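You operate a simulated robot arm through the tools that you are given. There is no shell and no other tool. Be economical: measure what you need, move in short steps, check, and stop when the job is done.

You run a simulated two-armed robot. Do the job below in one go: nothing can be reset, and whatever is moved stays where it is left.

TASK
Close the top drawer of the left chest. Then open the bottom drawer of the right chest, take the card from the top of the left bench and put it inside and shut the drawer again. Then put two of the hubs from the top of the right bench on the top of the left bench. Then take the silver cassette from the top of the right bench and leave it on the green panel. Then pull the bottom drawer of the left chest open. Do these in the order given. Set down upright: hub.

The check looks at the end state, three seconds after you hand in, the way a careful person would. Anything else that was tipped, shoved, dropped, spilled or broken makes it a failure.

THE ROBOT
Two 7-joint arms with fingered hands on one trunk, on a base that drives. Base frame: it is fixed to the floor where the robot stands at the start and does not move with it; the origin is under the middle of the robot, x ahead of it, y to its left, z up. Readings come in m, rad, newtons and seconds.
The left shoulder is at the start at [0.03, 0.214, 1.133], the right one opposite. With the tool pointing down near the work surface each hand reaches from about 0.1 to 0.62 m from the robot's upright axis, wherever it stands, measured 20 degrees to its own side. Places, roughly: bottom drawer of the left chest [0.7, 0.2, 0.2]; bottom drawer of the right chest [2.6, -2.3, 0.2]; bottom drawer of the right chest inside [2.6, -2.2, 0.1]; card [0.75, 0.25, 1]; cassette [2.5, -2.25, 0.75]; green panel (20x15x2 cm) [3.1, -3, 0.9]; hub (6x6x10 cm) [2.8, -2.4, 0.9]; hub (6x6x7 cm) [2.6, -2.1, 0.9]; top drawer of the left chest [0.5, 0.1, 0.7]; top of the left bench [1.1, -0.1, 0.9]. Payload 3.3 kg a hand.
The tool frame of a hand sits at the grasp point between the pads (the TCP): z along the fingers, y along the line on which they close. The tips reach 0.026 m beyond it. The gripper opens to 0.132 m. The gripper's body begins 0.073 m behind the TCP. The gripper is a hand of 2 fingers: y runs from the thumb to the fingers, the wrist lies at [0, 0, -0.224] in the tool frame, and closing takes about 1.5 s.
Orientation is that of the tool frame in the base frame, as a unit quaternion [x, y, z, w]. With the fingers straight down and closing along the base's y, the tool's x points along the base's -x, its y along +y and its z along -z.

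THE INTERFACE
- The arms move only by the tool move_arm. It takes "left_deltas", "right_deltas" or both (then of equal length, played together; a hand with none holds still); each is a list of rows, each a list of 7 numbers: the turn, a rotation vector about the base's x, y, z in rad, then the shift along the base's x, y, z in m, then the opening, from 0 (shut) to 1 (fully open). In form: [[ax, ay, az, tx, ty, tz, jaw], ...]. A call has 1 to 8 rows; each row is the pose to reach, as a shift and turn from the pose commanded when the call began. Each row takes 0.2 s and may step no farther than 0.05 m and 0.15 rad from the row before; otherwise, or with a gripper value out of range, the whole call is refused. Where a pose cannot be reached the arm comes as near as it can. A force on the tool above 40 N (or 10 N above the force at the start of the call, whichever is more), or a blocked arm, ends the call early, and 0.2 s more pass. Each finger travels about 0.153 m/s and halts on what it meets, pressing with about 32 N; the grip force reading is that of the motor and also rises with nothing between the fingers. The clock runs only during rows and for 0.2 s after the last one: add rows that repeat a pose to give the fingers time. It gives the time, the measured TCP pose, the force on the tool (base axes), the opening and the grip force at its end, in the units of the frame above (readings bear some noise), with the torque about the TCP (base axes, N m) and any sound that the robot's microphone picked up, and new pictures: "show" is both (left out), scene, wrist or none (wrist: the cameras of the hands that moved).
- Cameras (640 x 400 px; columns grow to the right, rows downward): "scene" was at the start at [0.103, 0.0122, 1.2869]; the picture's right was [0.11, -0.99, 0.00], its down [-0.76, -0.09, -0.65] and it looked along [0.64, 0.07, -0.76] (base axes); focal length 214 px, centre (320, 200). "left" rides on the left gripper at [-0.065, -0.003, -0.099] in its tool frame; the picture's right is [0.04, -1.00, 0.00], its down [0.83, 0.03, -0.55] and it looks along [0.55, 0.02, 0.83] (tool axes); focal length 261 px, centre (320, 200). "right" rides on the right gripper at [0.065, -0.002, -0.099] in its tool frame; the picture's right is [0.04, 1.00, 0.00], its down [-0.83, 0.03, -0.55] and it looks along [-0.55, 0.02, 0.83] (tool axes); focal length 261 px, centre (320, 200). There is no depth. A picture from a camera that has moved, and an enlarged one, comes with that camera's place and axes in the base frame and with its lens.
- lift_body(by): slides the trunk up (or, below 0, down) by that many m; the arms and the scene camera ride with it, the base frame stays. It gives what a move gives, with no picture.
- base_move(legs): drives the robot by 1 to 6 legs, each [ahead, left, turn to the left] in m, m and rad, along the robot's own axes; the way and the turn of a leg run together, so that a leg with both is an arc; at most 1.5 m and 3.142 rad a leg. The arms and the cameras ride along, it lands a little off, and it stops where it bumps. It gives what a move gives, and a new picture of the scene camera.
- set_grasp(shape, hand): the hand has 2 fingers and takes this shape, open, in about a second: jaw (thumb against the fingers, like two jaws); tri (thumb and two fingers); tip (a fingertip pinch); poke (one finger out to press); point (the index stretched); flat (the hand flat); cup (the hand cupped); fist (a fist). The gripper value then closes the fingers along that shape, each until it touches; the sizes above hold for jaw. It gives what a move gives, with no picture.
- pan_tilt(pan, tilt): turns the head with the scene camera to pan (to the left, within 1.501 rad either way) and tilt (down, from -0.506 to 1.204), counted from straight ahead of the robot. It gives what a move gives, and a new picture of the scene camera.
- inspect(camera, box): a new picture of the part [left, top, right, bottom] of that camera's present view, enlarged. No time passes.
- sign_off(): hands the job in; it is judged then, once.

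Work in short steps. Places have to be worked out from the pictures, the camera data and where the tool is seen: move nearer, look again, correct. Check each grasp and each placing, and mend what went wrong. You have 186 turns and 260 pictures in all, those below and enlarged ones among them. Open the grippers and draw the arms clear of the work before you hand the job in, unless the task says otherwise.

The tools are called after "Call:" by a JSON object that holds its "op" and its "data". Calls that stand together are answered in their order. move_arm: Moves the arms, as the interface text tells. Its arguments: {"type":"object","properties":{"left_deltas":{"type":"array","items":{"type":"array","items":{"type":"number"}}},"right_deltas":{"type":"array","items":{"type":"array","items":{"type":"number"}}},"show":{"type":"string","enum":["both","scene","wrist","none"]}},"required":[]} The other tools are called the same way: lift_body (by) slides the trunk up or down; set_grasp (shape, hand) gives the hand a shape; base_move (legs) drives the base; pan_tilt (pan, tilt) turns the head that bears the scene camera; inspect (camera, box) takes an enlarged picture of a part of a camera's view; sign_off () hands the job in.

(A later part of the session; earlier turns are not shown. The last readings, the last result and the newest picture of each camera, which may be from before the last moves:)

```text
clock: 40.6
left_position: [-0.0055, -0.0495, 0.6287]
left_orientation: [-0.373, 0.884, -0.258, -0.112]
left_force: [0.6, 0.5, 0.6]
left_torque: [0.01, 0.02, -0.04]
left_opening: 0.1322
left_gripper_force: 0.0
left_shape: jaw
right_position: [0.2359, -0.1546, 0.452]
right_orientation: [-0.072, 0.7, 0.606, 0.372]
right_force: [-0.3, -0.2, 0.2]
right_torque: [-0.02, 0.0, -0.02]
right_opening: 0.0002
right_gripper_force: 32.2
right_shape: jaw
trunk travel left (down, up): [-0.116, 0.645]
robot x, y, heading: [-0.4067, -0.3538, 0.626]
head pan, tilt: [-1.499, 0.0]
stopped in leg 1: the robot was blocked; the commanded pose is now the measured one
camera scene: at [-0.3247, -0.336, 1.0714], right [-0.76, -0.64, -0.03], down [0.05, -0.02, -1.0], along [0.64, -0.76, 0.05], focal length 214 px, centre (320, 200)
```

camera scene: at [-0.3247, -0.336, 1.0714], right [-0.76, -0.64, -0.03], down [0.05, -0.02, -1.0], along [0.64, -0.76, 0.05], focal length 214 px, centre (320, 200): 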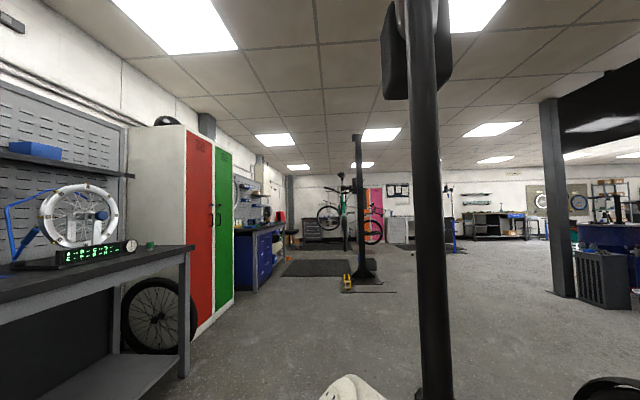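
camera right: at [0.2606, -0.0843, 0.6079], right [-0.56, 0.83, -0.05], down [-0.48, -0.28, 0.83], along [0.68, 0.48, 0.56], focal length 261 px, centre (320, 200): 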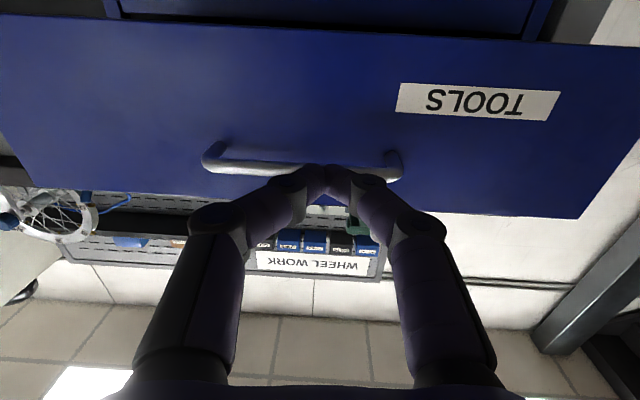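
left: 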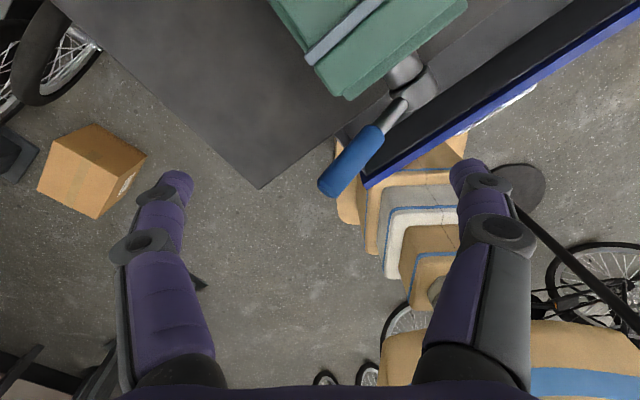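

The arms drift with each attempt. I test whether an arm move works and spread the hands apart.

Call:
{"op": "move_arm", "data": {"left_deltas": [[0, 0, 0, 0, 0, 0.03, 1], [0, 0, 0, 0, 0, 0.06, 1], [0, 0, 0, -0.02, 0.03, 0.09, 1], [0, 0, 0, -0.04, 0.06, 0.12, 1]], "show": "none"}}

Call:
{"op": "pan_tilt", "data": {"pan": 0, "tilt": 0.9}}

```text
clock: 41.0
left_position: [-0.0178, -0.0565, 0.6241]
left_orientation: [-0.398, 0.87, -0.249, -0.15]
left_force: [-0.5, 0.0, -0.3]
left_torque: [0.02, 0.01, -0.03]
left_opening: 0.1316
left_gripper_force: 0.0
left_shape: jaw
right_position: [0.2349, -0.1756, 0.4453]
right_orientation: [-0.049, 0.703, 0.615, 0.355]
right_force: [0.4, 0.0, -0.8]
right_torque: [0.0, -0.02, 0.05]
right_opening: 0.0001
right_gripper_force: 32.1
right_shape: jaw
trunk travel left (down, up): [-0.116, 0.645]
robot x, y, heading: [-0.4069, -0.3544, 0.628]
head pan, tilt: [-1.499, 0.0]
stopped in row 2 (left hand): the arm was blocked; the commanded pose is now the measured one
```

```text
clock: 42.6
left_position: [-0.018, -0.0582, 0.6206]
left_orientation: [-0.397, 0.87, -0.247, -0.154]
left_force: [-0.4, 0.4, -0.7]
left_torque: [0.02, -0.01, 0.01]
left_opening: 0.1321
left_gripper_force: 0.0
left_shape: jaw
right_position: [0.2362, -0.1746, 0.4446]
right_orientation: [-0.051, 0.703, 0.614, 0.355]
right_force: [0.6, -0.3, 0.1]
right_torque: [-0.01, -0.02, 0.01]
right_opening: 0.0
right_gripper_force: 32.2
right_shape: jaw
trunk travel left (down, up): [-0.116, 0.645]
robot x, y, heading: [-0.4062, -0.3544, 0.629]
head pan, tilt: [0.0, 0.901]
camera scene: at [-0.3178, -0.2245, 0.9891], right [0.59, -0.81, 0.05], down [-0.6, -0.47, -0.64], along [0.54, 0.35, -0.76], focal length 214 px, centre (320, 200)
```

scene: 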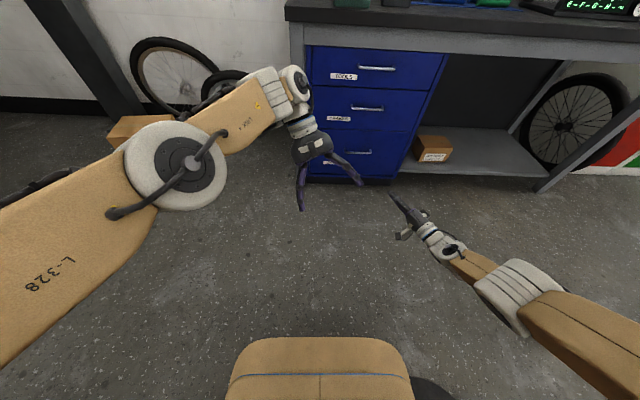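

Everything is flagged blocked while the stand is in contact. Turning left should swing my right shoulder forward off the post, so I try that.

Call:
{"op": "base_move", "data": {"legs": [[0, 0, 0.4]]}}

Call:
{"op": "base_move", "data": {"legs": [[0.2, 0, 0]]}}

```text
clock: 44.2
left_position: [-0.1331, 0.0808, 0.6159]
left_orientation: [-0.553, 0.784, -0.26, -0.108]
left_force: [0.0, 0.4, 0.4]
left_torque: [0.02, 0.0, 0.02]
left_opening: 0.132
left_gripper_force: 0.0
left_shape: jaw
right_position: [0.1307, 0.0819, 0.417]
right_orientation: [-0.192, 0.677, 0.674, 0.223]
right_force: [0.6, 0.0, -0.8]
right_torque: [0.02, -0.01, 0.02]
right_opening: 0.0002
right_gripper_force: 32.1
right_shape: jaw
trunk travel left (down, up): [-0.116, 0.645]
robot x, y, heading: [-0.4055, -0.3499, 1.036]
head pan, tilt: [0.0, 0.901]
camera scene: at [-0.3166, -0.201, 0.979], right [0.86, -0.51, 0.0], down [-0.4, -0.67, -0.62], along [0.32, 0.53, -0.78], focal length 214 px, centre (320, 200)
```

scene: 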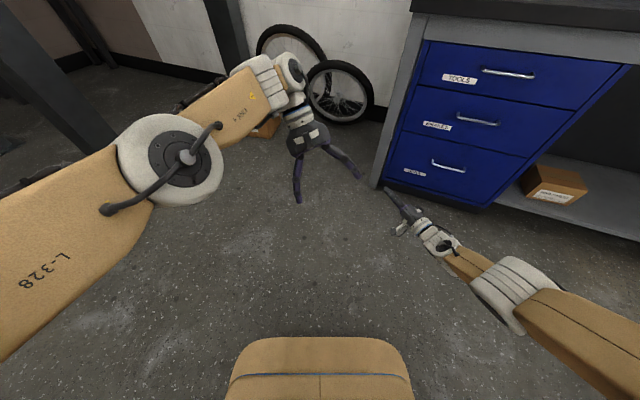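

```text
clock: 45.8
left_position: [-0.0297, 0.2531, 0.6182]
left_orientation: [-0.554, 0.783, -0.261, -0.107]
left_force: [-0.1, -0.4, 0.2]
left_torque: [0.04, 0.0, 0.03]
left_opening: 0.132
left_gripper_force: 0.0
left_shape: jaw
right_position: [0.2335, 0.2547, 0.4161]
right_orientation: [-0.191, 0.677, 0.674, 0.223]
right_force: [-0.4, 0.6, 0.9]
right_torque: [0.02, 0.01, 0.01]
right_opening: 0.0
right_gripper_force: 32.0
right_shape: jaw
trunk travel left (down, up): [-0.116, 0.645]
robot x, y, heading: [-0.3061, -0.1801, 1.035]
head pan, tilt: [0.0, 0.901]
camera scene: at [-0.2136, -0.0286, 0.979], right [0.86, -0.51, 0.0], down [-0.4, -0.67, -0.62], along [0.32, 0.53, -0.78], focal length 214 px, centre (320, 200)
```

scene: 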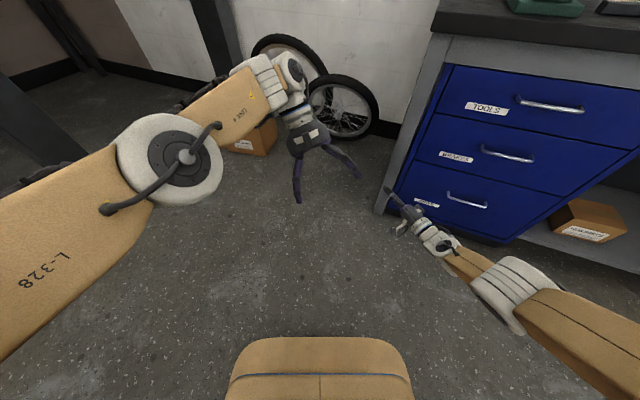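

Free and level again. I raise the trunk and check that the stand is upright and where it is.

Call:
{"op": "lift_body", "data": {"by": 0.4}}

Call:
{"op": "pan_tilt", "data": {"pan": -1.5, "tilt": 0.55}}

```text
clock: 49.7
left_position: [-0.0368, 0.242, 1.1431]
left_orientation: [-0.543, 0.813, -0.209, 0.01]
left_force: [0.2, 0.6, -0.4]
left_torque: [0.02, 0.01, 0.0]
left_opening: 0.132
left_gripper_force: 0.1
left_shape: jaw
right_position: [0.2501, 0.283, 0.9785]
right_orientation: [-0.209, 0.585, 0.729, 0.287]
right_force: [-0.6, -0.3, -1.1]
right_torque: [0.0, 0.0, 0.0]
right_opening: 0.0001
right_gripper_force: 31.4
right_shape: jaw
trunk travel left (down, up): [-0.516, 0.245]
robot x, y, heading: [-0.3047, -0.1786, 1.028]
head pan, tilt: [0.0, 0.901]
```

```text
clock: 51.3
left_position: [-0.0369, 0.2419, 1.143]
left_orientation: [-0.543, 0.814, -0.208, 0.009]
left_force: [-0.4, -0.1, 0.1]
left_torque: [0.04, 0.01, -0.01]
left_opening: 0.132
left_gripper_force: 0.0
left_shape: jaw
right_position: [0.2499, 0.2828, 0.9775]
right_orientation: [-0.21, 0.585, 0.73, 0.286]
right_force: [-0.1, 0.3, -0.5]
right_torque: [0.02, 0.04, -0.04]
right_opening: 0.0
right_gripper_force: 31.8
right_shape: jaw
trunk travel left (down, up): [-0.516, 0.245]
robot x, y, heading: [-0.3048, -0.186, 1.029]
head pan, tilt: [-1.499, 0.55]
camera scene: at [-0.214, -0.204, 1.415], right [-0.45, -0.89, 0.0], down [-0.47, 0.23, -0.85], along [0.76, -0.38, -0.52], focal length 214 px, centre (320, 200)
```

scene: 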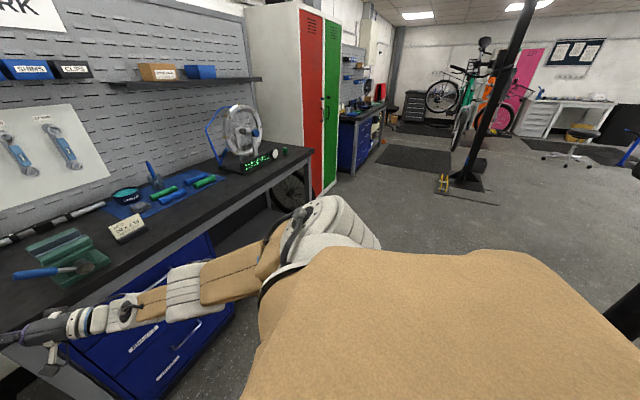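

The stand still stands. Before moving on I tuck both hands into compact tool-down poses close to the body.

Call:
{"op": "move_arm", "data": {"left_deltas": [[0.042, 0.031, 0, -0.032, -0.002, 0, 1], [0.083, 0.061, 0, -0.065, -0.005, 0, 1], [0.125, 0.092, 0, -0.097, -0.007, 0, 1], [0.166, 0.122, 0, -0.13, -0.01, 0, 1], [0.208, 0.153, 0, -0.162, -0.012, 0, 1], [0.249, 0.184, 0, -0.194, -0.014, 0, 1], [0.29, 0.214, 0, -0.227, -0.017, 0, 1], [0.332, 0.245, 0, -0.259, -0.019, 0, 1]], "right_deltas": [[-0.149, 0.004, 0, -0.017, -0.022, 0.012, 0], [-0.298, 0.008, 0, -0.034, -0.044, 0.025, 0], [-0.447, 0.013, 0, -0.051, -0.066, 0.037, 0], [-0.596, 0.017, 0, -0.068, -0.089, 0.05, 0], [-0.745, 0.021, 0, -0.085, -0.111, 0.062, 0], [-0.894, 0.025, 0, -0.101, -0.133, 0.075, 0], [-1.043, 0.03, 0, -0.118, -0.155, 0.087, 0], [-1.192, 0.034, 0, -0.135, -0.177, 0.1, 0]], "show": "none"}}

Call:
{"op": "move_arm", "data": {"right_deltas": [[-0.149, 0.004, 0, -0.017, -0.022, 0.012, 0.5], [-0.298, 0.008, 0, -0.034, -0.044, 0.025, 1], [-0.447, 0.013, 0, -0.051, -0.066, 0.037, 1], [-0.605, 0.017, 0, -0.068, -0.089, 0.05, 1]], "show": "none"}}

Call:
{"op": "pan_tilt", "data": {"pan": -0.3, "tilt": 0.7}}

```text
clock: 53.1
left_position: [-0.298, 0.223, 1.1448]
left_orientation: [-0.555, 0.832, -0.003, 0.0]
left_force: [0.5, -0.2, 0.3]
left_torque: [0.02, -0.04, -0.01]
left_opening: 0.1322
left_gripper_force: 0.0
left_shape: jaw
right_position: [0.1146, 0.1054, 1.077]
right_orientation: [-0.322, 0.898, 0.278, 0.11]
right_force: [-0.2, 0.0, -0.8]
right_torque: [0.04, -0.02, 0.02]
right_opening: 0.0
right_gripper_force: 32.3
right_shape: jaw
trunk travel left (down, up): [-0.516, 0.245]
robot x, y, heading: [-0.3009, -0.1774, 1.035]
head pan, tilt: [-1.499, 0.55]
```

```text
refused: row 4 steps farther than a row can; nothing moved
```

```text
clock: 54.5
left_position: [-0.2952, 0.2228, 1.1439]
left_orientation: [-0.555, 0.832, -0.003, -0.001]
left_force: [0.5, 0.4, 0.2]
left_torque: [0.01, 0.01, 0.01]
left_opening: 0.1323
left_gripper_force: 0.0
left_shape: jaw
right_position: [0.1142, 0.105, 1.0773]
right_orientation: [-0.323, 0.897, 0.28, 0.11]
right_force: [0.6, -0.6, 0.1]
right_torque: [0.0, 0.0, 0.02]
right_opening: 0.0
right_gripper_force: 31.6
right_shape: jaw
trunk travel left (down, up): [-0.516, 0.245]
robot x, y, heading: [-0.3046, -0.1803, 1.039]
head pan, tilt: [-0.3, 0.7]
camera scene: at [-0.231, -0.1069, 1.4019], right [0.67, -0.74, 0.0], down [-0.48, -0.43, -0.76], along [0.57, 0.51, -0.64], focal length 214 px, centre (320, 200)
```

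scene: 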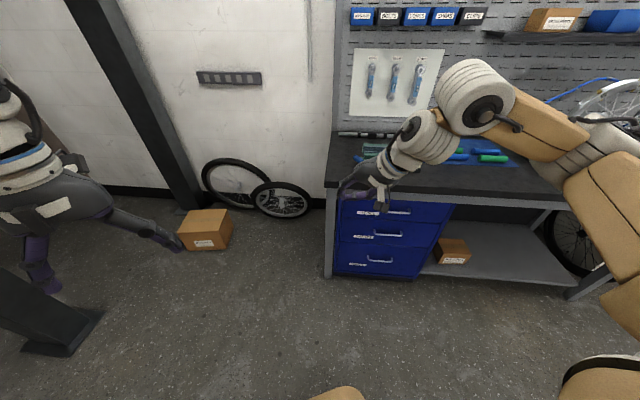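

I complete the right hand's rotation (one row was too large).

Call:
{"op": "move_arm", "data": {"right_deltas": [[-0.12, 0.004, 0, -0.014, -0.018, 0.01, 0.5], [-0.24, 0.008, 0, -0.027, -0.036, 0.02, 1], [-0.36, 0.012, 0, -0.041, -0.053, 0.03, 1], [-0.48, 0.015, 0, -0.054, -0.071, 0.04, 1], [-0.6, 0.018, 0, -0.068, -0.089, 0.05, 1]], "show": "none"}}

Call:
{"op": "base_move", "data": {"legs": [[0.15, -0.07, -0.44], [0.12, 0, 0]]}}

```text
clock: 55.7
left_position: [-0.2965, 0.2223, 1.1447]
left_orientation: [-0.555, 0.832, -0.004, 0.0]
left_force: [0.3, 0.0, -0.1]
left_torque: [-0.03, 0.02, 0.03]
left_opening: 0.132
left_gripper_force: 0.0
left_shape: jaw
right_position: [0.0463, 0.0156, 1.1275]
right_orientation: [-0.337, 0.941, 0.003, 0.001]
right_force: [0.5, 0.0, -0.6]
right_torque: [-0.03, 0.01, 0.03]
right_opening: 0.1322
right_gripper_force: 0.0
right_shape: jaw
trunk travel left (down, up): [-0.516, 0.245]
robot x, y, heading: [-0.3027, -0.181, 1.032]
head pan, tilt: [-0.3, 0.7]
```

```text
clock: 58.2
left_position: [0.1418, 0.3031, 1.1441]
left_orientation: [-0.351, 0.936, -0.003, -0.001]
left_force: [0.5, 0.0, -0.9]
left_torque: [-0.03, 0.02, -0.03]
left_opening: 0.1319
left_gripper_force: 0.1
left_shape: jaw
right_position: [0.3582, -0.0322, 1.1268]
right_orientation: [-0.115, 0.993, 0.003, 0.001]
right_force: [0.5, -0.2, 0.1]
right_torque: [-0.02, 0.02, -0.03]
right_opening: 0.1322
right_gripper_force: 0.1
right_shape: jaw
trunk travel left (down, up): [-0.516, 0.245]
robot x, y, heading: [-0.0496, -0.0527, 0.569]
head pan, tilt: [-0.3, 0.7]
camera scene: at [0.052, -0.0194, 1.4018], right [0.27, -0.96, 0.0], down [-0.62, -0.17, -0.76], along [0.74, 0.21, -0.65], focal length 214 px, centre (320, 200)
```

scene: 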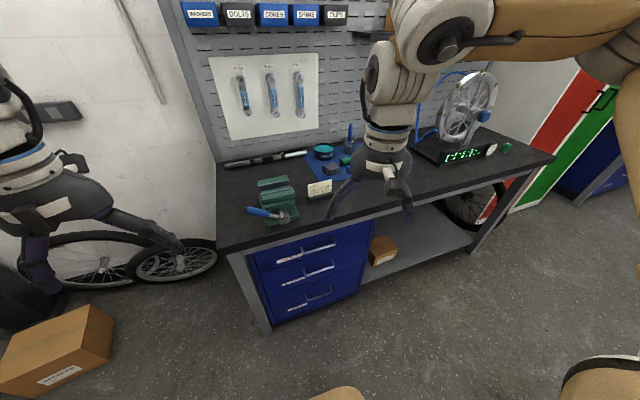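

I strafe right along the bench (keeping clear of the post), then turn to face the right bench area.

Call:
{"op": "base_move", "data": {"legs": [[-0.05, -1.3, 0], [0, 0, -1.2]]}}

Call:
{"op": "pan_tilt", "data": {"pan": 0.2, "tilt": 0.4}}

```text
clock: 67.7
left_position: [1.0193, -1.2047, 1.1443]
left_orientation: [0.229, 0.974, -0.002, -0.002]
left_force: [0.3, -0.9, -0.5]
left_torque: [0.02, 0.0, -0.01]
left_opening: 0.1321
left_gripper_force: 0.0
left_shape: jaw
right_position: [0.791, -1.5328, 1.128]
right_orientation: [0.456, 0.89, 0.001, 0.004]
right_force: [-0.3, 0.6, -0.5]
right_torque: [0.05, -0.01, 0.02]
right_opening: 0.132
right_gripper_force: 0.1
right_shape: jaw
trunk travel left (down, up): [-0.516, 0.245]
robot x, y, heading: [0.6183, -1.1698, -0.607]
head pan, tilt: [-0.3, 0.7]
camera scene: at [0.6831, -1.242, 1.4019], right [-0.79, -0.62, 0.0], down [-0.4, 0.51, -0.76], along [0.47, -0.6, -0.64], focal length 214 px, centre (320, 200)
```

scene: 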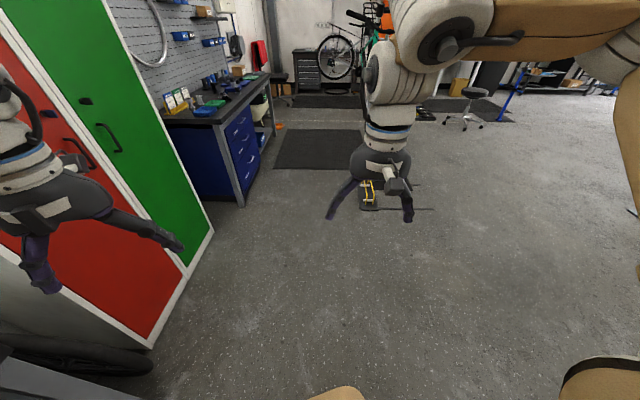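

```text
clock: 68.6
left_position: [1.0185, -1.2045, 1.1452]
left_orientation: [0.228, 0.974, -0.002, -0.003]
left_force: [0.4, 0.9, 0.4]
left_torque: [-0.01, 0.01, -0.01]
left_opening: 0.132
left_gripper_force: 0.1
left_shape: jaw
right_position: [0.7902, -1.5339, 1.1275]
right_orientation: [0.457, 0.89, 0.002, 0.006]
right_force: [0.5, -0.3, 0.1]
right_torque: [0.02, 0.04, 0.03]
right_opening: 0.132
right_gripper_force: 0.0
right_shape: jaw
trunk travel left (down, up): [-0.516, 0.245]
robot x, y, heading: [0.616, -1.1699, -0.606]
head pan, tilt: [0.201, 0.4]
camera scene: at [0.7159, -1.2116, 1.4287], right [-0.39, -0.92, 0.0], down [-0.36, 0.15, -0.92], along [0.85, -0.36, -0.39], focal length 214 px, centre (320, 200)
```

scene: 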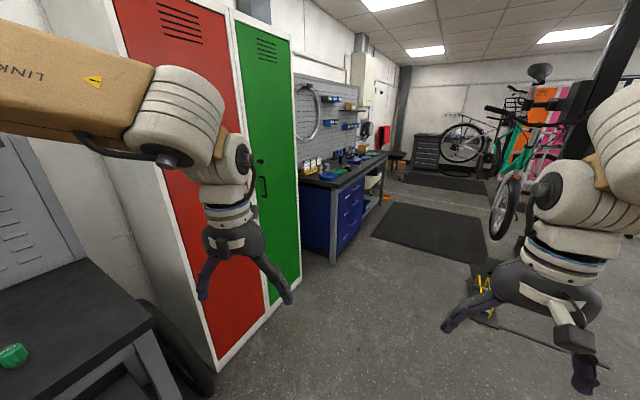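

The right bench's front-left leg is near [2.28, -2.0]; a repair stand foot is near [1.43, -2.96]. I drive toward the bench and turn to face it.

Call:
{"op": "base_move", "data": {"legs": [[1.2, -0.2, 0], [0, 0, 1.2]]}}

Call:
{"op": "pan_tilt", "data": {"pan": -0.8, "tilt": 0.6}}

```text
clock: 77.9
left_position: [1.6733, -1.6517, 1.144]
left_orientation: [-0.378, 0.926, -0.003, -0.001]
left_force: [0.5, -0.6, -0.1]
left_torque: [0.02, 0.01, -0.03]
left_opening: 0.1319
left_gripper_force: 0.1
left_shape: jaw
right_position: [1.9099, -1.9741, 1.1267]
right_orientation: [-0.144, 0.99, 0.003, 0.003]
right_force: [-0.1, 0.2, 1.3]
right_torque: [0.0, 0.01, 0.01]
right_opening: 0.1318
right_gripper_force: 0.0
right_shape: jaw
trunk travel left (down, up): [-0.516, 0.245]
robot x, y, heading: [1.5102, -2.0183, 0.635]
head pan, tilt: [0.201, 0.4]
camera scene: at [1.5859, -1.9388, 1.4288], right [0.74, -0.67, 0.0], down [-0.26, -0.29, -0.92], along [0.62, 0.68, -0.39], focal length 214 px, centre (320, 200)
```

scene: 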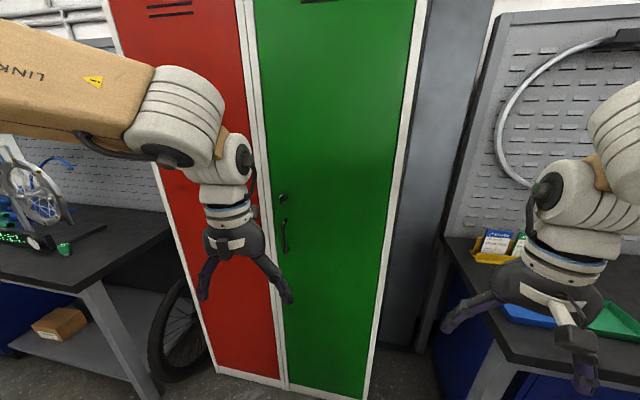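

```text
clock: 79.2
left_position: [1.6741, -1.6514, 1.1449]
left_orientation: [-0.379, 0.925, -0.004, -0.001]
left_force: [0.2, 0.0, 0.4]
left_torque: [0.03, 0.01, 0.03]
left_opening: 0.1317
left_gripper_force: 0.0
left_shape: jaw
right_position: [1.9107, -1.9744, 1.1266]
right_orientation: [-0.144, 0.99, 0.004, 0.003]
right_force: [0.9, -0.5, -0.1]
right_torque: [0.04, -0.02, -0.05]
right_opening: 0.1319
right_gripper_force: 0.0
right_shape: jaw
trunk travel left (down, up): [-0.516, 0.245]
robot x, y, heading: [1.5103, -2.0185, 0.634]
head pan, tilt: [-0.799, 0.6]
camera scene: at [1.6108, -2.0221, 1.4106], right [-0.17, -0.99, 0.0], down [-0.56, 0.09, -0.83], along [0.81, -0.14, -0.56], focal length 214 px, centre (320, 200)
```

scene: 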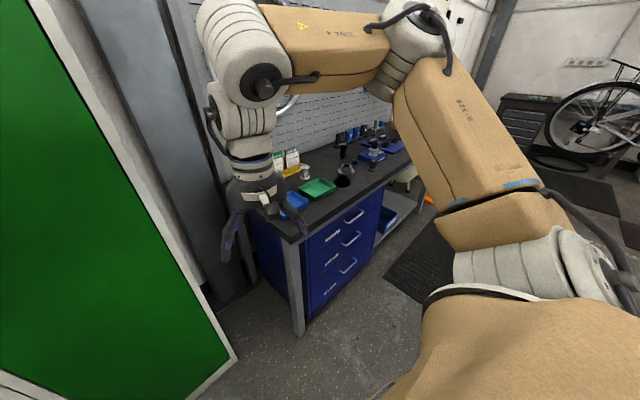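

The right chest's bottom handle is near [2.49, -2.36, 0.25]. I strafe right by 0.4 and check the stand behind me.

Call:
{"op": "base_move", "data": {"legs": [[-0.05, -0.4, 0.02]]}}

Call:
{"op": "pan_tilt", "data": {"pan": -1.5, "tilt": 0.75}}

```text
clock: 81.7
left_position: [1.8651, -1.9962, 1.1439]
left_orientation: [-0.388, 0.922, -0.003, 0.0]
left_force: [1.3, 0.3, 0.2]
left_torque: [-0.01, 0.03, 0.01]
left_opening: 0.132
left_gripper_force: 0.0
left_shape: jaw
right_position: [2.1063, -2.316, 1.1269]
right_orientation: [-0.154, 0.988, 0.004, 0.003]
right_force: [0.3, 0.7, -0.2]
right_torque: [-0.02, 0.03, -0.02]
right_opening: 0.1319
right_gripper_force: 0.0
right_shape: jaw
trunk travel left (down, up): [-0.516, 0.245]
robot x, y, heading: [1.7063, -2.3669, 0.656]
head pan, tilt: [-0.799, 0.6]
camera scene: at [1.8088, -2.3679, 1.4105], right [-0.15, -0.99, 0.0], down [-0.56, 0.08, -0.82], along [0.82, -0.12, -0.57], focal length 214 px, centre (320, 200)
```

scene: 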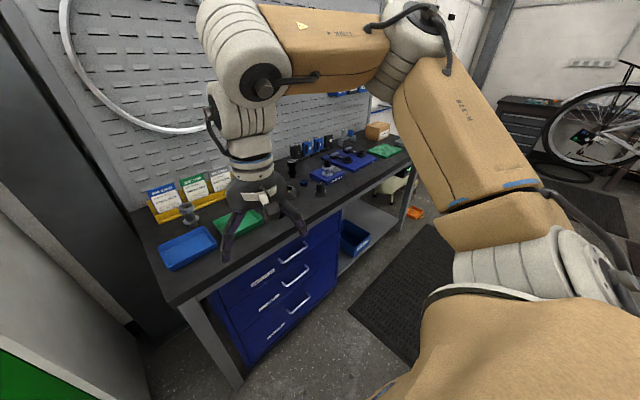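

```text
clock: 82.7
left_position: [1.8646, -1.9956, 1.145]
left_orientation: [-0.387, 0.922, -0.003, 0.0]
left_force: [-0.2, -0.2, 0.1]
left_torque: [0.02, 0.0, -0.03]
left_opening: 0.1321
left_gripper_force: 0.1
left_shape: jaw
right_position: [2.1062, -2.3146, 1.127]
right_orientation: [-0.154, 0.988, 0.004, 0.003]
right_force: [-0.3, -0.4, -0.1]
right_torque: [0.0, 0.01, 0.01]
right_opening: 0.1319
right_gripper_force: 0.1
right_shape: jaw
trunk travel left (down, up): [-0.516, 0.245]
robot x, y, heading: [1.708, -2.3656, 0.649]
head pan, tilt: [-1.499, 0.75]
camera scene: at [1.7758, -2.4161, 1.3977], right [-0.75, -0.66, 0.0], down [-0.45, 0.51, -0.73], along [0.48, -0.55, -0.68], focal length 214 px, centre (320, 200)
```

scene: 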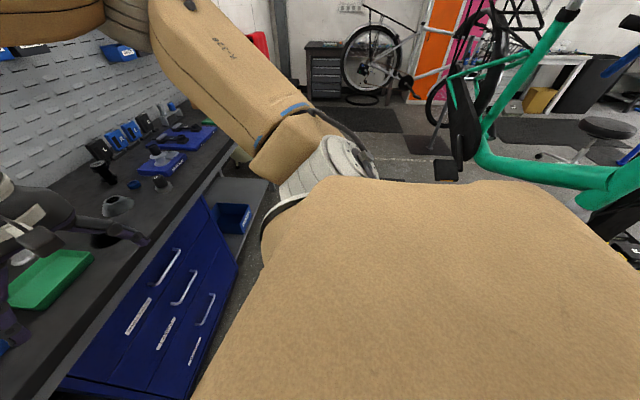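

A green bike hangs on the stand behind to the right, so I keep away from it. I shift right 0.15 m, lower the trunk fully, and view the bottom drawer.

Call:
{"op": "base_move", "data": {"legs": [[-0.02, -0.15, 0]]}}

Call:
{"op": "lift_body", "data": {"by": -0.4}}

Call:
{"op": "pan_tilt", "data": {"pan": -0.4, "tilt": 0.8}}

```text
clock: 84.1
left_position: [1.9407, -2.1288, 1.1454]
left_orientation: [-0.388, 0.922, -0.003, -0.001]
left_force: [-0.9, 0.1, -0.7]
left_torque: [0.02, 0.02, -0.02]
left_opening: 0.132
left_gripper_force: 0.0
left_shape: jaw
right_position: [2.1821, -2.4476, 1.1271]
right_orientation: [-0.154, 0.988, 0.005, 0.003]
right_force: [0.3, 0.5, 0.5]
right_torque: [0.03, -0.02, -0.01]
right_opening: 0.132
right_gripper_force: 0.2
right_shape: jaw
trunk travel left (down, up): [-0.516, 0.245]
robot x, y, heading: [1.7829, -2.5007, 0.653]
head pan, tilt: [-1.499, 0.75]
camera scene: at [1.852, -2.5494, 1.3976], right [-0.75, -0.66, 0.0], down [-0.45, 0.51, -0.73], along [0.48, -0.55, -0.68], focal length 214 px, centre (320, 200)
```

scene: 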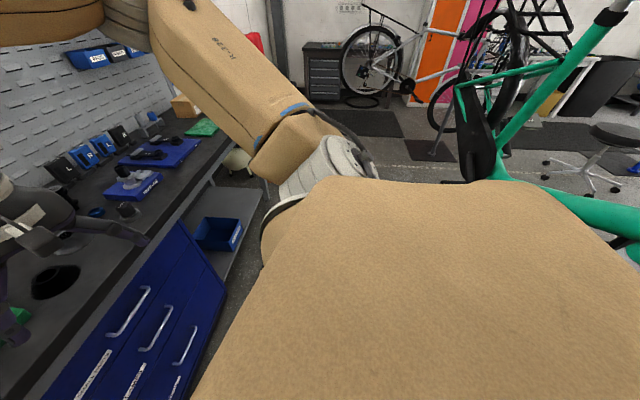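

```text
clock: 88.0
left_position: [1.9406, -2.1267, 0.7459]
left_orientation: [-0.387, 0.922, -0.003, 0.0]
left_force: [0.1, 0.8, 0.0]
left_torque: [-0.01, -0.02, 0.02]
left_opening: 0.132
left_gripper_force: 0.1
left_shape: jaw
right_position: [2.1819, -2.447, 0.7276]
right_orientation: [-0.155, 0.988, 0.005, 0.003]
right_force: [0.4, 0.2, 0.8]
right_torque: [0.02, 0.0, 0.0]
right_opening: 0.1319
right_gripper_force: 0.0
right_shape: jaw
trunk travel left (down, up): [-0.116, 0.645]
robot x, y, heading: [1.7807, -2.4993, 0.653]
head pan, tilt: [-1.499, 0.75]
```

```text
clock: 89.3
left_position: [1.939, -2.1277, 0.7444]
left_orientation: [-0.388, 0.921, -0.003, -0.001]
left_force: [-0.5, -0.1, -0.5]
left_torque: [-0.01, 0.0, -0.02]
left_opening: 0.132
left_gripper_force: 0.2
left_shape: jaw
right_position: [2.1823, -2.4466, 0.7279]
right_orientation: [-0.155, 0.988, 0.004, 0.004]
right_force: [0.8, -0.1, 0.2]
right_torque: [0.06, -0.04, -0.02]
right_opening: 0.132
right_gripper_force: 0.0
right_shape: jaw
trunk travel left (down, up): [-0.116, 0.645]
robot x, y, heading: [1.783, -2.4971, 0.652]
head pan, tilt: [-0.4, 0.799]
camera scene: at [1.9394, -2.4159, 0.9869], right [0.25, -0.97, 0.0], down [-0.69, -0.18, -0.7], along [0.68, 0.17, -0.72], focal length 214 px, centre (320, 200)
```

scene: 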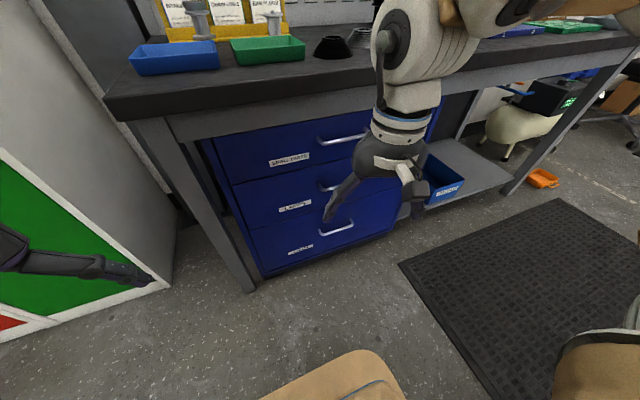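

Triangulated handle centre ≈ [2.485, -2.352, 0.257], drawer normal heading ≈0.67. I lower the trunk further and turn the right hand to a forward, 20°-down grasp with the fingers closing vertically.

Call:
{"op": "lift_body", "data": {"by": -0.11}}

Call:
{"op": "move_arm", "data": {"right_deltas": [[0.103, -0.031, -0.0875, 0.012, 0.002, -0.027, 0.8], [0.206, -0.0625, -0.175, 0.024, 0.004, -0.054, 0.6], [0.309, -0.094, -0.2625, 0.036, 0.006, -0.081, 0.5], [0.412, -0.125, -0.35, 0.05, 0.009, -0.108, 0.5], [0.515, -0.156, -0.4375, 0.067, 0.012, -0.135, 0.5], [0.618, -0.188, -0.525, 0.085, 0.015, -0.163, 0.5], [0.721, -0.219, -0.6125, 0.105, 0.018, -0.19, 0.5], [0.824, -0.25, -0.7, 0.125, 0.021, -0.217, 0.5]], "show": "none"}}

Call:
{"op": "move_arm", "data": {"right_deltas": [[0.103, -0.031, -0.0875, 0.025, 0.004, -0.027, 0.5], [0.206, -0.0625, -0.175, 0.05, 0.008, -0.054, 0.5], [0.309, -0.094, -0.2625, 0.075, 0.012, -0.081, 0.5], [0.412, -0.125, -0.35, 0.1, 0.016, -0.108, 0.5]], "show": "both"}}

```text
clock: 90.7
left_position: [1.9389, -2.1266, 0.6348]
left_orientation: [-0.387, 0.922, -0.004, 0.0]
left_force: [-0.1, 0.3, -0.2]
left_torque: [-0.01, 0.0, 0.01]
left_opening: 0.1321
left_gripper_force: 0.1
left_shape: jaw
right_position: [2.1832, -2.445, 0.617]
right_orientation: [-0.154, 0.988, 0.004, 0.003]
right_force: [0.5, 0.5, 0.6]
right_torque: [0.01, -0.02, -0.02]
right_opening: 0.1321
right_gripper_force: 0.1
right_shape: jaw
trunk travel left (down, up): [-0.006, 0.755]
robot x, y, heading: [1.7863, -2.4953, 0.648]
head pan, tilt: [-0.4, 0.799]
```

```text
clock: 92.5
left_position: [1.9407, -2.1273, 0.6344]
left_orientation: [-0.388, 0.922, -0.003, -0.002]
left_force: [0.3, -0.1, -0.4]
left_torque: [-0.04, 0.02, -0.02]
left_opening: 0.1318
left_gripper_force: 0.1
left_shape: jaw
right_position: [2.3091, -2.4253, 0.4003]
right_orientation: [0.2, 0.888, 0.371, 0.183]
right_force: [-0.2, -0.5, 0.4]
right_torque: [-0.01, -0.03, -0.01]
right_opening: 0.0664
right_gripper_force: 0.0
right_shape: jaw
right hand out of reach, approached as far as the arm can: row 3, 4, 5, 6
trunk travel left (down, up): [-0.006, 0.755]
robot x, y, heading: [1.7851, -2.4963, 0.653]
head pan, tilt: [-0.4, 0.799]
```

```text
clock: 93.5
left_position: [1.9394, -2.127, 0.6348]
left_orientation: [-0.388, 0.922, -0.003, 0.0]
left_force: [0.6, 0.4, 0.3]
left_torque: [-0.02, 0.0, 0.02]
left_opening: 0.1317
left_gripper_force: 0.1
left_shape: jaw
right_position: [2.407, -2.409, 0.2929]
right_orientation: [0.359, 0.734, 0.518, 0.253]
right_force: [0.2, 0.0, -0.2]
right_torque: [-0.02, 0.01, 0.01]
right_opening: 0.0661
right_gripper_force: 0.1
right_shape: jaw
trunk travel left (down, up): [-0.006, 0.755]
robot x, y, heading: [1.7846, -2.5003, 0.655]
head pan, tilt: [-0.4, 0.799]
camera scene: at [1.9746, -2.389, 0.8698], right [0.25, -0.97, 0.0], down [-0.69, -0.18, -0.7], along [0.67, 0.17, -0.72], focal length 214 px, centre (320, 200)
camera right: at [2.2938, -2.416, 0.3229], right [0.24, 0.24, 0.94], down [0.11, -0.97, 0.22], along [0.97, 0.05, -0.26], focal length 261 px, centre (320, 200)
```

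scene: 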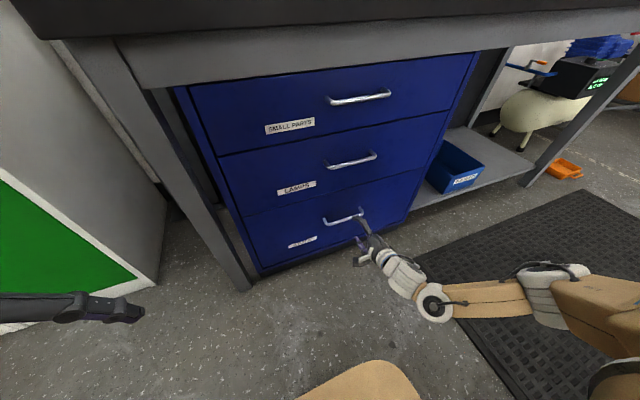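
right: 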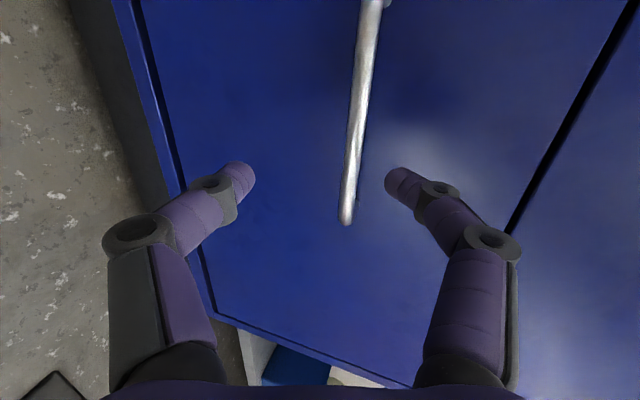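

The bar lies between the fingers; both views give it at ≈[2.455, -2.355, 0.289], about 6.5 cm ahead of the TCP. I advance 5.5 cm and look.

Call:
{"op": "move_arm", "data": {"right_deltas": [[0, 0, 0, 0.015, 0.012, 0, 0.5], [0, 0, 0, 0.029, 0.023, 0, 0.5], [0, 0, 0, 0.043, 0.034, 0, 0.5]], "show": "wrist"}}

```text
clock: 94.3
left_position: [1.94, -2.1275, 0.6356]
left_orientation: [-0.387, 0.922, -0.004, 0.0]
left_force: [-0.2, -0.2, -0.2]
left_torque: [0.01, -0.03, 0.01]
left_opening: 0.1321
left_gripper_force: 0.1
left_shape: jaw
right_position: [2.4495, -2.3752, 0.2918]
right_orientation: [0.357, 0.735, 0.518, 0.252]
right_force: [-9.5, -7.0, 3.5]
right_torque: [0.27, -0.41, -0.05]
right_opening: 0.0648
right_gripper_force: 0.1
right_shape: jaw
trunk travel left (down, up): [-0.006, 0.755]
robot x, y, heading: [1.7865, -2.5008, 0.655]
head pan, tilt: [-0.4, 0.799]
camera right: at [2.336, -2.3826, 0.3222], right [0.24, 0.24, 0.94], down [0.11, -0.97, 0.22], along [0.96, 0.05, -0.26], focal length 261 px, centre (320, 200)
```

right: 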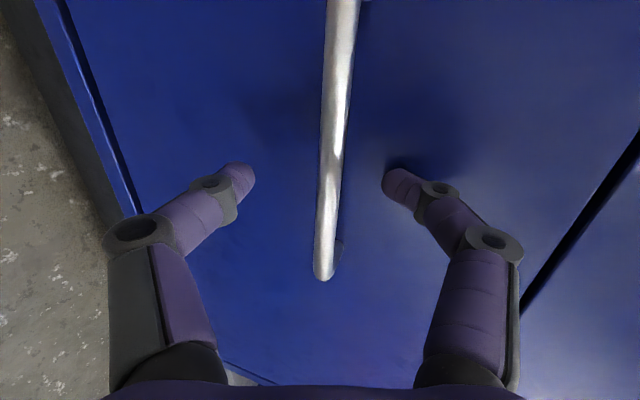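

The upper fingertip just touches the front and the bar is between the fingers. I close the grip.

Call:
{"op": "move_arm", "data": {"right_deltas": [[0, 0, 0, -0.003, -0.002, 0, 0.2], [0, 0, 0, -0.003, -0.002, 0, 0], [0, 0, 0, -0.003, -0.002, 0, 0], [0, 0, 0, -0.003, -0.002, 0, 0], [0, 0, 0, -0.003, -0.002, 0, 0]], "show": "wrist"}}

```text
clock: 95.5
left_position: [1.9404, -2.1271, 0.6343]
left_orientation: [-0.388, 0.922, -0.003, -0.001]
left_force: [0.0, 0.8, 0.0]
left_torque: [0.0, -0.02, -0.02]
left_opening: 0.132
left_gripper_force: 0.0
left_shape: jaw
right_position: [2.4467, -2.3762, 0.2914]
right_orientation: [0.358, 0.735, 0.518, 0.252]
right_force: [0.0, 0.2, -1.1]
right_torque: [0.0, 0.0, -0.02]
right_opening: 0.0
right_gripper_force: 32.5
right_shape: jaw
trunk travel left (down, up): [-0.006, 0.755]
robot x, y, heading: [1.7824, -2.4961, 0.655]
head pan, tilt: [-0.4, 0.799]
camera right: at [2.3331, -2.3843, 0.3218], right [0.24, 0.24, 0.94], down [0.11, -0.97, 0.22], along [0.96, 0.05, -0.26], focal length 261 px, centre (320, 200)
```

right: 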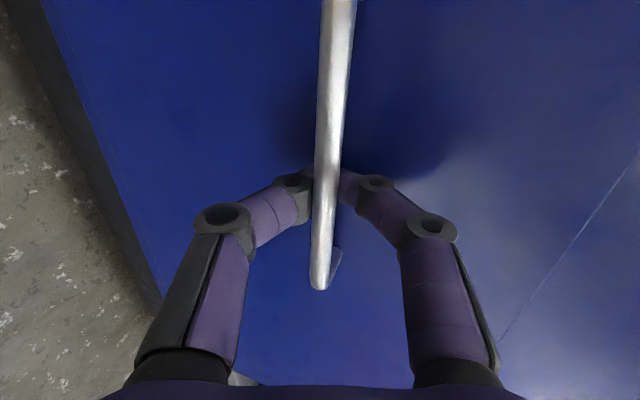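

The fingertips meet behind the bar, so it is hooked within the closed fingers. I pull straight back along the drawer normal.

Call:
{"op": "move_arm", "data": {"right_deltas": [[0, 0, 0, -0.016, -0.012, 0, 0], [0, 0, 0, -0.035, -0.028, 0, 0], [0, 0, 0, -0.055, -0.043, 0, 0], [0, 0, 0, -0.075, -0.059, 0, 0], [0, 0, 0, -0.094, -0.074, 0, 0], [0, 0, 0, -0.114, -0.09, 0, 0]], "show": "both"}}

```text
clock: 96.9
left_position: [1.9405, -2.1271, 0.6347]
left_orientation: [-0.389, 0.921, -0.003, -0.001]
left_force: [-0.5, 0.0, -0.2]
left_torque: [0.01, -0.03, 0.02]
left_opening: 0.132
left_gripper_force: 0.0
left_shape: jaw
right_position: [2.3321, -2.4663, 0.2912]
right_orientation: [0.358, 0.734, 0.518, 0.253]
right_force: [-0.9, -0.5, -2.8]
right_torque: [0.0, 0.03, 0.01]
right_opening: 0.0
right_gripper_force: 31.9
right_shape: jaw
trunk travel left (down, up): [-0.006, 0.755]
robot x, y, heading: [1.7818, -2.4977, 0.652]
head pan, tilt: [-0.4, 0.799]
camera scene: at [1.9747, -2.389, 0.8698], right [0.25, -0.97, 0.0], down [-0.69, -0.18, -0.7], along [0.67, 0.17, -0.72], focal length 214 px, centre (320, 200)
camera right: at [2.2196, -2.473, 0.3228], right [0.24, 0.24, 0.94], down [0.11, -0.97, 0.22], along [0.96, 0.05, -0.26], focal length 261 px, centre (320, 200)
```

scene: 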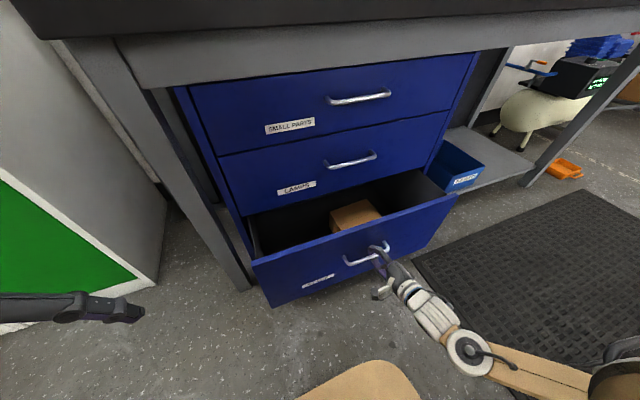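
right: 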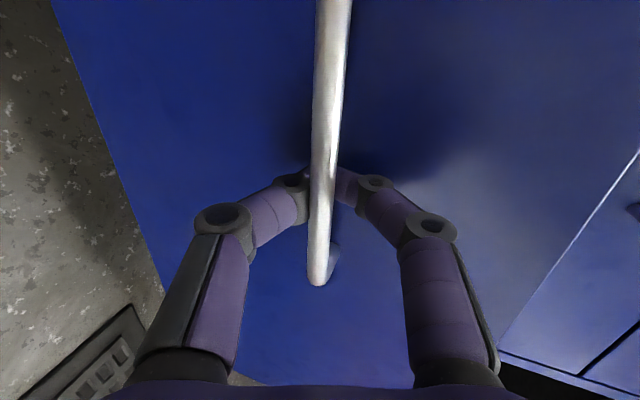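

The drawer opens (a small box sits inside). I pull 9 cm more.

Call:
{"op": "move_arm", "data": {"right_deltas": [[0, 0, 0, -0.018, -0.014, 0, 0], [0, 0, 0, -0.036, -0.028, 0, 0], [0, 0, 0, -0.054, -0.042, 0, 0], [0, 0, 0, -0.072, -0.056, 0, 0]], "show": "scene"}}

```text
clock: 97.9
left_position: [1.9398, -2.1285, 0.6341]
left_orientation: [-0.388, 0.922, -0.003, -0.001]
left_force: [-0.1, 0.8, -0.3]
left_torque: [-0.03, -0.01, 0.01]
left_opening: 0.1319
left_gripper_force: 0.0
left_shape: jaw
right_position: [2.2623, -2.5231, 0.293]
right_orientation: [0.358, 0.735, 0.518, 0.253]
right_force: [-0.7, -0.1, -1.1]
right_torque: [-0.01, 0.0, 0.0]
right_opening: 0.0
right_gripper_force: 31.9
right_shape: jaw
trunk travel left (down, up): [-0.006, 0.755]
robot x, y, heading: [1.7838, -2.4976, 0.653]
head pan, tilt: [-0.4, 0.799]
camera scene: at [1.9746, -2.389, 0.8698], right [0.25, -0.97, 0.0], down [-0.69, -0.18, -0.7], along [0.67, 0.17, -0.72], focal length 214 px, centre (320, 200)
```

scene: 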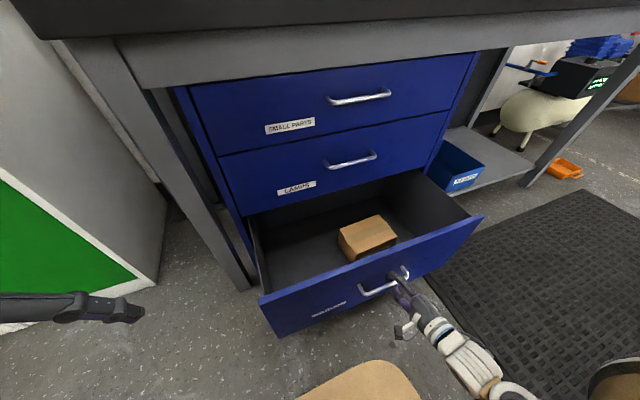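

Open by about 23 cm — enough. I release the bar, draw back and then raise the hand.

Call:
{"op": "move_arm", "data": {"right_deltas": [[0, 0, 0, 0, 0, 0, 0.25], [0, 0, 0, 0, 0, 0, 0.5], [0, 0, 0, -0.016, -0.012, 0, 0.5], [0, 0, 0, -0.032, -0.025, 0, 0.5], [0, 0, 0, -0.048, -0.038, 0, 0.5], [0, 0, 0, -0.06, -0.048, 0, 0.5]], "show": "both"}}

```text
clock: 99.3
left_position: [1.9404, -2.1262, 0.6354]
left_orientation: [-0.388, 0.921, -0.003, 0.0]
left_force: [-0.3, 0.9, -0.4]
left_torque: [0.02, -0.01, 0.02]
left_opening: 0.132
left_gripper_force: 0.0
left_shape: jaw
right_position: [2.2008, -2.5701, 0.2923]
right_orientation: [0.358, 0.735, 0.518, 0.253]
right_force: [-0.4, 0.7, 0.5]
right_torque: [0.0, 0.03, -0.01]
right_opening: 0.0654
right_gripper_force: 0.1
right_shape: jaw
trunk travel left (down, up): [-0.006, 0.755]
robot x, y, heading: [1.7837, -2.4982, 0.651]
head pan, tilt: [-0.4, 0.799]
camera scene: at [1.9746, -2.3889, 0.8698], right [0.25, -0.97, 0.0], down [-0.69, -0.18, -0.7], along [0.67, 0.17, -0.72], focal length 214 px, centre (320, 200)
camera right: at [2.0878, -2.5777, 0.3229], right [0.24, 0.24, 0.94], down [0.11, -0.97, 0.22], along [0.96, 0.05, -0.26], focal length 261 px, centre (320, 200)
```

scene: 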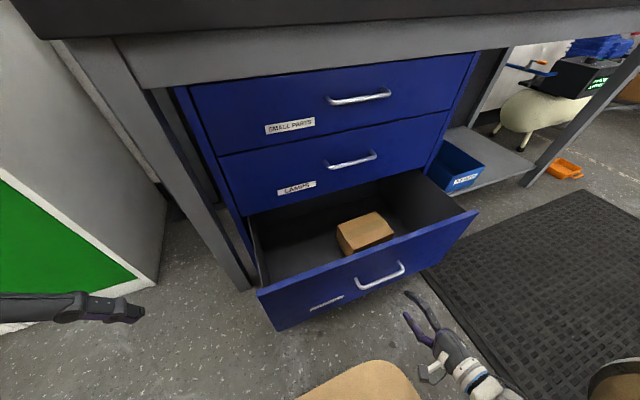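
right: 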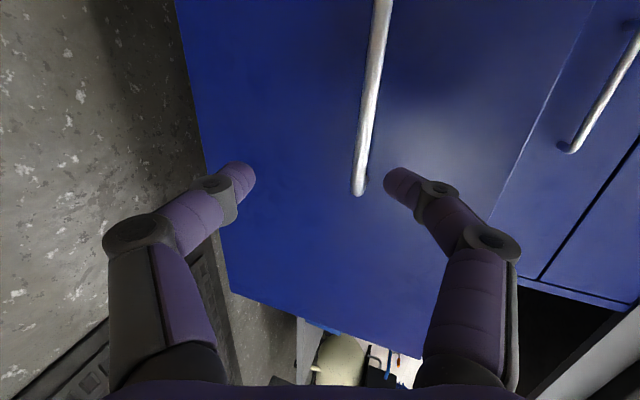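

Clear of the handle, drawer stays open. I raise the trunk and turn the right hand tool-down (fingers closing fore-and-aft, ready for the card).

Call:
{"op": "lift_body", "data": {"by": 0.7}}

Call:
{"op": "move_arm", "data": {"right_deltas": [[-0.092, 0.117, 0, -0.003, 0.015, 0.015, 0.6], [-0.184, 0.234, 0, -0.005, 0.031, 0.03, 0.7], [-0.276, 0.351, 0, -0.008, 0.046, 0.045, 0.8], [-0.368, 0.468, 0, -0.01, 0.061, 0.06, 0.8], [-0.46, 0.585, 0, -0.013, 0.077, 0.075, 0.8], [-0.552, 0.702, 0, -0.016, 0.092, 0.09, 0.8], [-0.644, 0.819, 0, -0.018, 0.108, 0.105, 0.8], [-0.736, 0.936, 0, -0.021, 0.123, 0.12, 0.8]], "show": "scene"}}

```text
refused: 0.7 is not a number from -0.4 to 0.4
```

```text
clock: 100.5
left_position: [1.9403, -2.1305, 0.6366]
left_orientation: [-0.388, 0.922, -0.002, -0.001]
left_force: [0.2, 0.0, -0.1]
left_torque: [0.01, 0.03, 0.02]
left_opening: 0.1321
left_gripper_force: 0.1
left_shape: jaw
right_position: [2.2161, -2.5432, 0.3193]
right_orientation: [0.312, 0.901, 0.229, 0.195]
right_force: [0.3, -0.5, 0.1]
right_torque: [-0.01, 0.0, 0.01]
right_opening: 0.1057
right_gripper_force: 0.1
right_shape: jaw
right hand out of reach, approached as far as the arm can: row 4, 5
trunk travel left (down, up): [-0.006, 0.755]
robot x, y, heading: [1.7838, -2.4955, 0.656]
head pan, tilt: [-0.4, 0.799]
stopped in row 5 (right hand): the arm was blocked; the commanded pose is now the measured one
camera scene: at [1.9755, -2.3922, 0.8697], right [0.25, -0.97, 0.0], down [-0.69, -0.18, -0.7], along [0.67, 0.18, -0.72], focal length 214 px, centre (320, 200)
```

scene: 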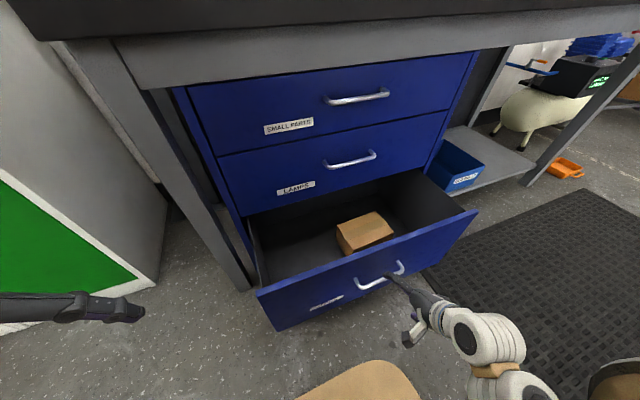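

The hand was blocked low down (lift refused, max 0.4). I back off from the handle, then raise the trunk 0.4.

Call:
{"op": "move_arm", "data": {"right_deltas": [[0, 0, 0, -0.02, -0.016, 0, 0.5], [0, 0, 0, -0.04, -0.032, 0, 0.5], [0.05, -0.06, 0, -0.05, -0.04, 0, 0.5]], "show": "scene"}}

```text
clock: 101.3
left_position: [1.9398, -2.1283, 0.6334]
left_orientation: [-0.387, 0.922, -0.003, 0.0]
left_force: [0.0, 0.6, 0.1]
left_torque: [0.0, 0.01, -0.01]
left_opening: 0.1323
left_gripper_force: 0.1
left_shape: jaw
right_position: [2.1639, -2.5806, 0.3155]
right_orientation: [0.311, 0.887, 0.264, 0.215]
right_force: [0.5, 0.0, -0.2]
right_torque: [0.03, 0.02, 0.02]
right_opening: 0.0661
right_gripper_force: 0.0
right_shape: jaw
right hand out of reach, approached as far as the arm can: row 1, 2, 3
trunk travel left (down, up): [-0.006, 0.755]
robot x, y, heading: [1.7828, -2.5016, 0.65]
head pan, tilt: [-0.4, 0.799]
camera scene: at [1.9746, -2.3895, 0.8698], right [0.25, -0.97, 0.0], down [-0.69, -0.18, -0.7], along [0.67, 0.17, -0.72], focal length 214 px, centre (320, 200)
```

scene: 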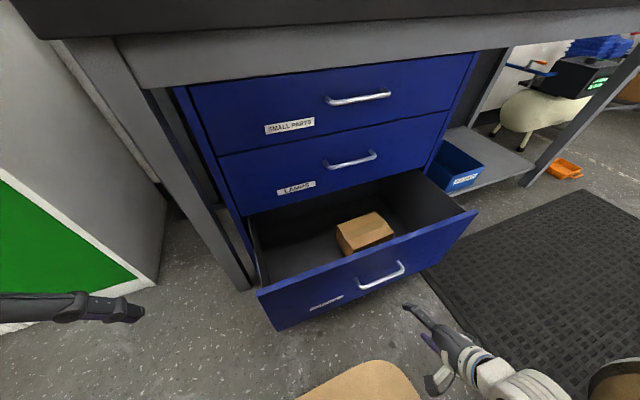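

Clear. I lift the trunk in two steps.

Call:
{"op": "lift_body", "data": {"by": 0.4}}

Call:
{"op": "lift_body", "data": {"by": 0.2}}

```text
clock: 105.1
left_position: [1.9396, -2.1276, 1.0352]
left_orientation: [-0.387, 0.922, -0.004, 0.0]
left_force: [-0.9, 0.0, -0.4]
left_torque: [0.01, -0.03, -0.01]
left_opening: 0.1319
left_gripper_force: 0.1
left_shape: jaw
right_position: [2.1664, -2.5803, 0.7143]
right_orientation: [0.311, 0.888, 0.263, 0.213]
right_force: [-0.2, -0.2, 0.0]
right_torque: [0.0, 0.0, -0.01]
right_opening: 0.0661
right_gripper_force: 0.0
right_shape: jaw
trunk travel left (down, up): [-0.406, 0.355]
robot x, y, heading: [1.7858, -2.5011, 0.651]
head pan, tilt: [-0.4, 0.799]
```

```text
clock: 107.3
left_position: [1.9401, -2.1289, 1.2347]
left_orientation: [-0.387, 0.922, -0.003, -0.001]
left_force: [0.2, -0.2, -0.8]
left_torque: [-0.01, 0.0, -0.02]
left_opening: 0.1319
left_gripper_force: 0.0
left_shape: jaw
right_position: [2.166, -2.5809, 0.9155]
right_orientation: [0.311, 0.888, 0.262, 0.215]
right_force: [0.0, -0.4, -0.3]
right_torque: [0.02, -0.01, 0.03]
right_opening: 0.0661
right_gripper_force: 0.0
right_shape: jaw
trunk travel left (down, up): [-0.606, 0.155]
robot x, y, heading: [1.7836, -2.4974, 0.654]
head pan, tilt: [-0.4, 0.799]
```

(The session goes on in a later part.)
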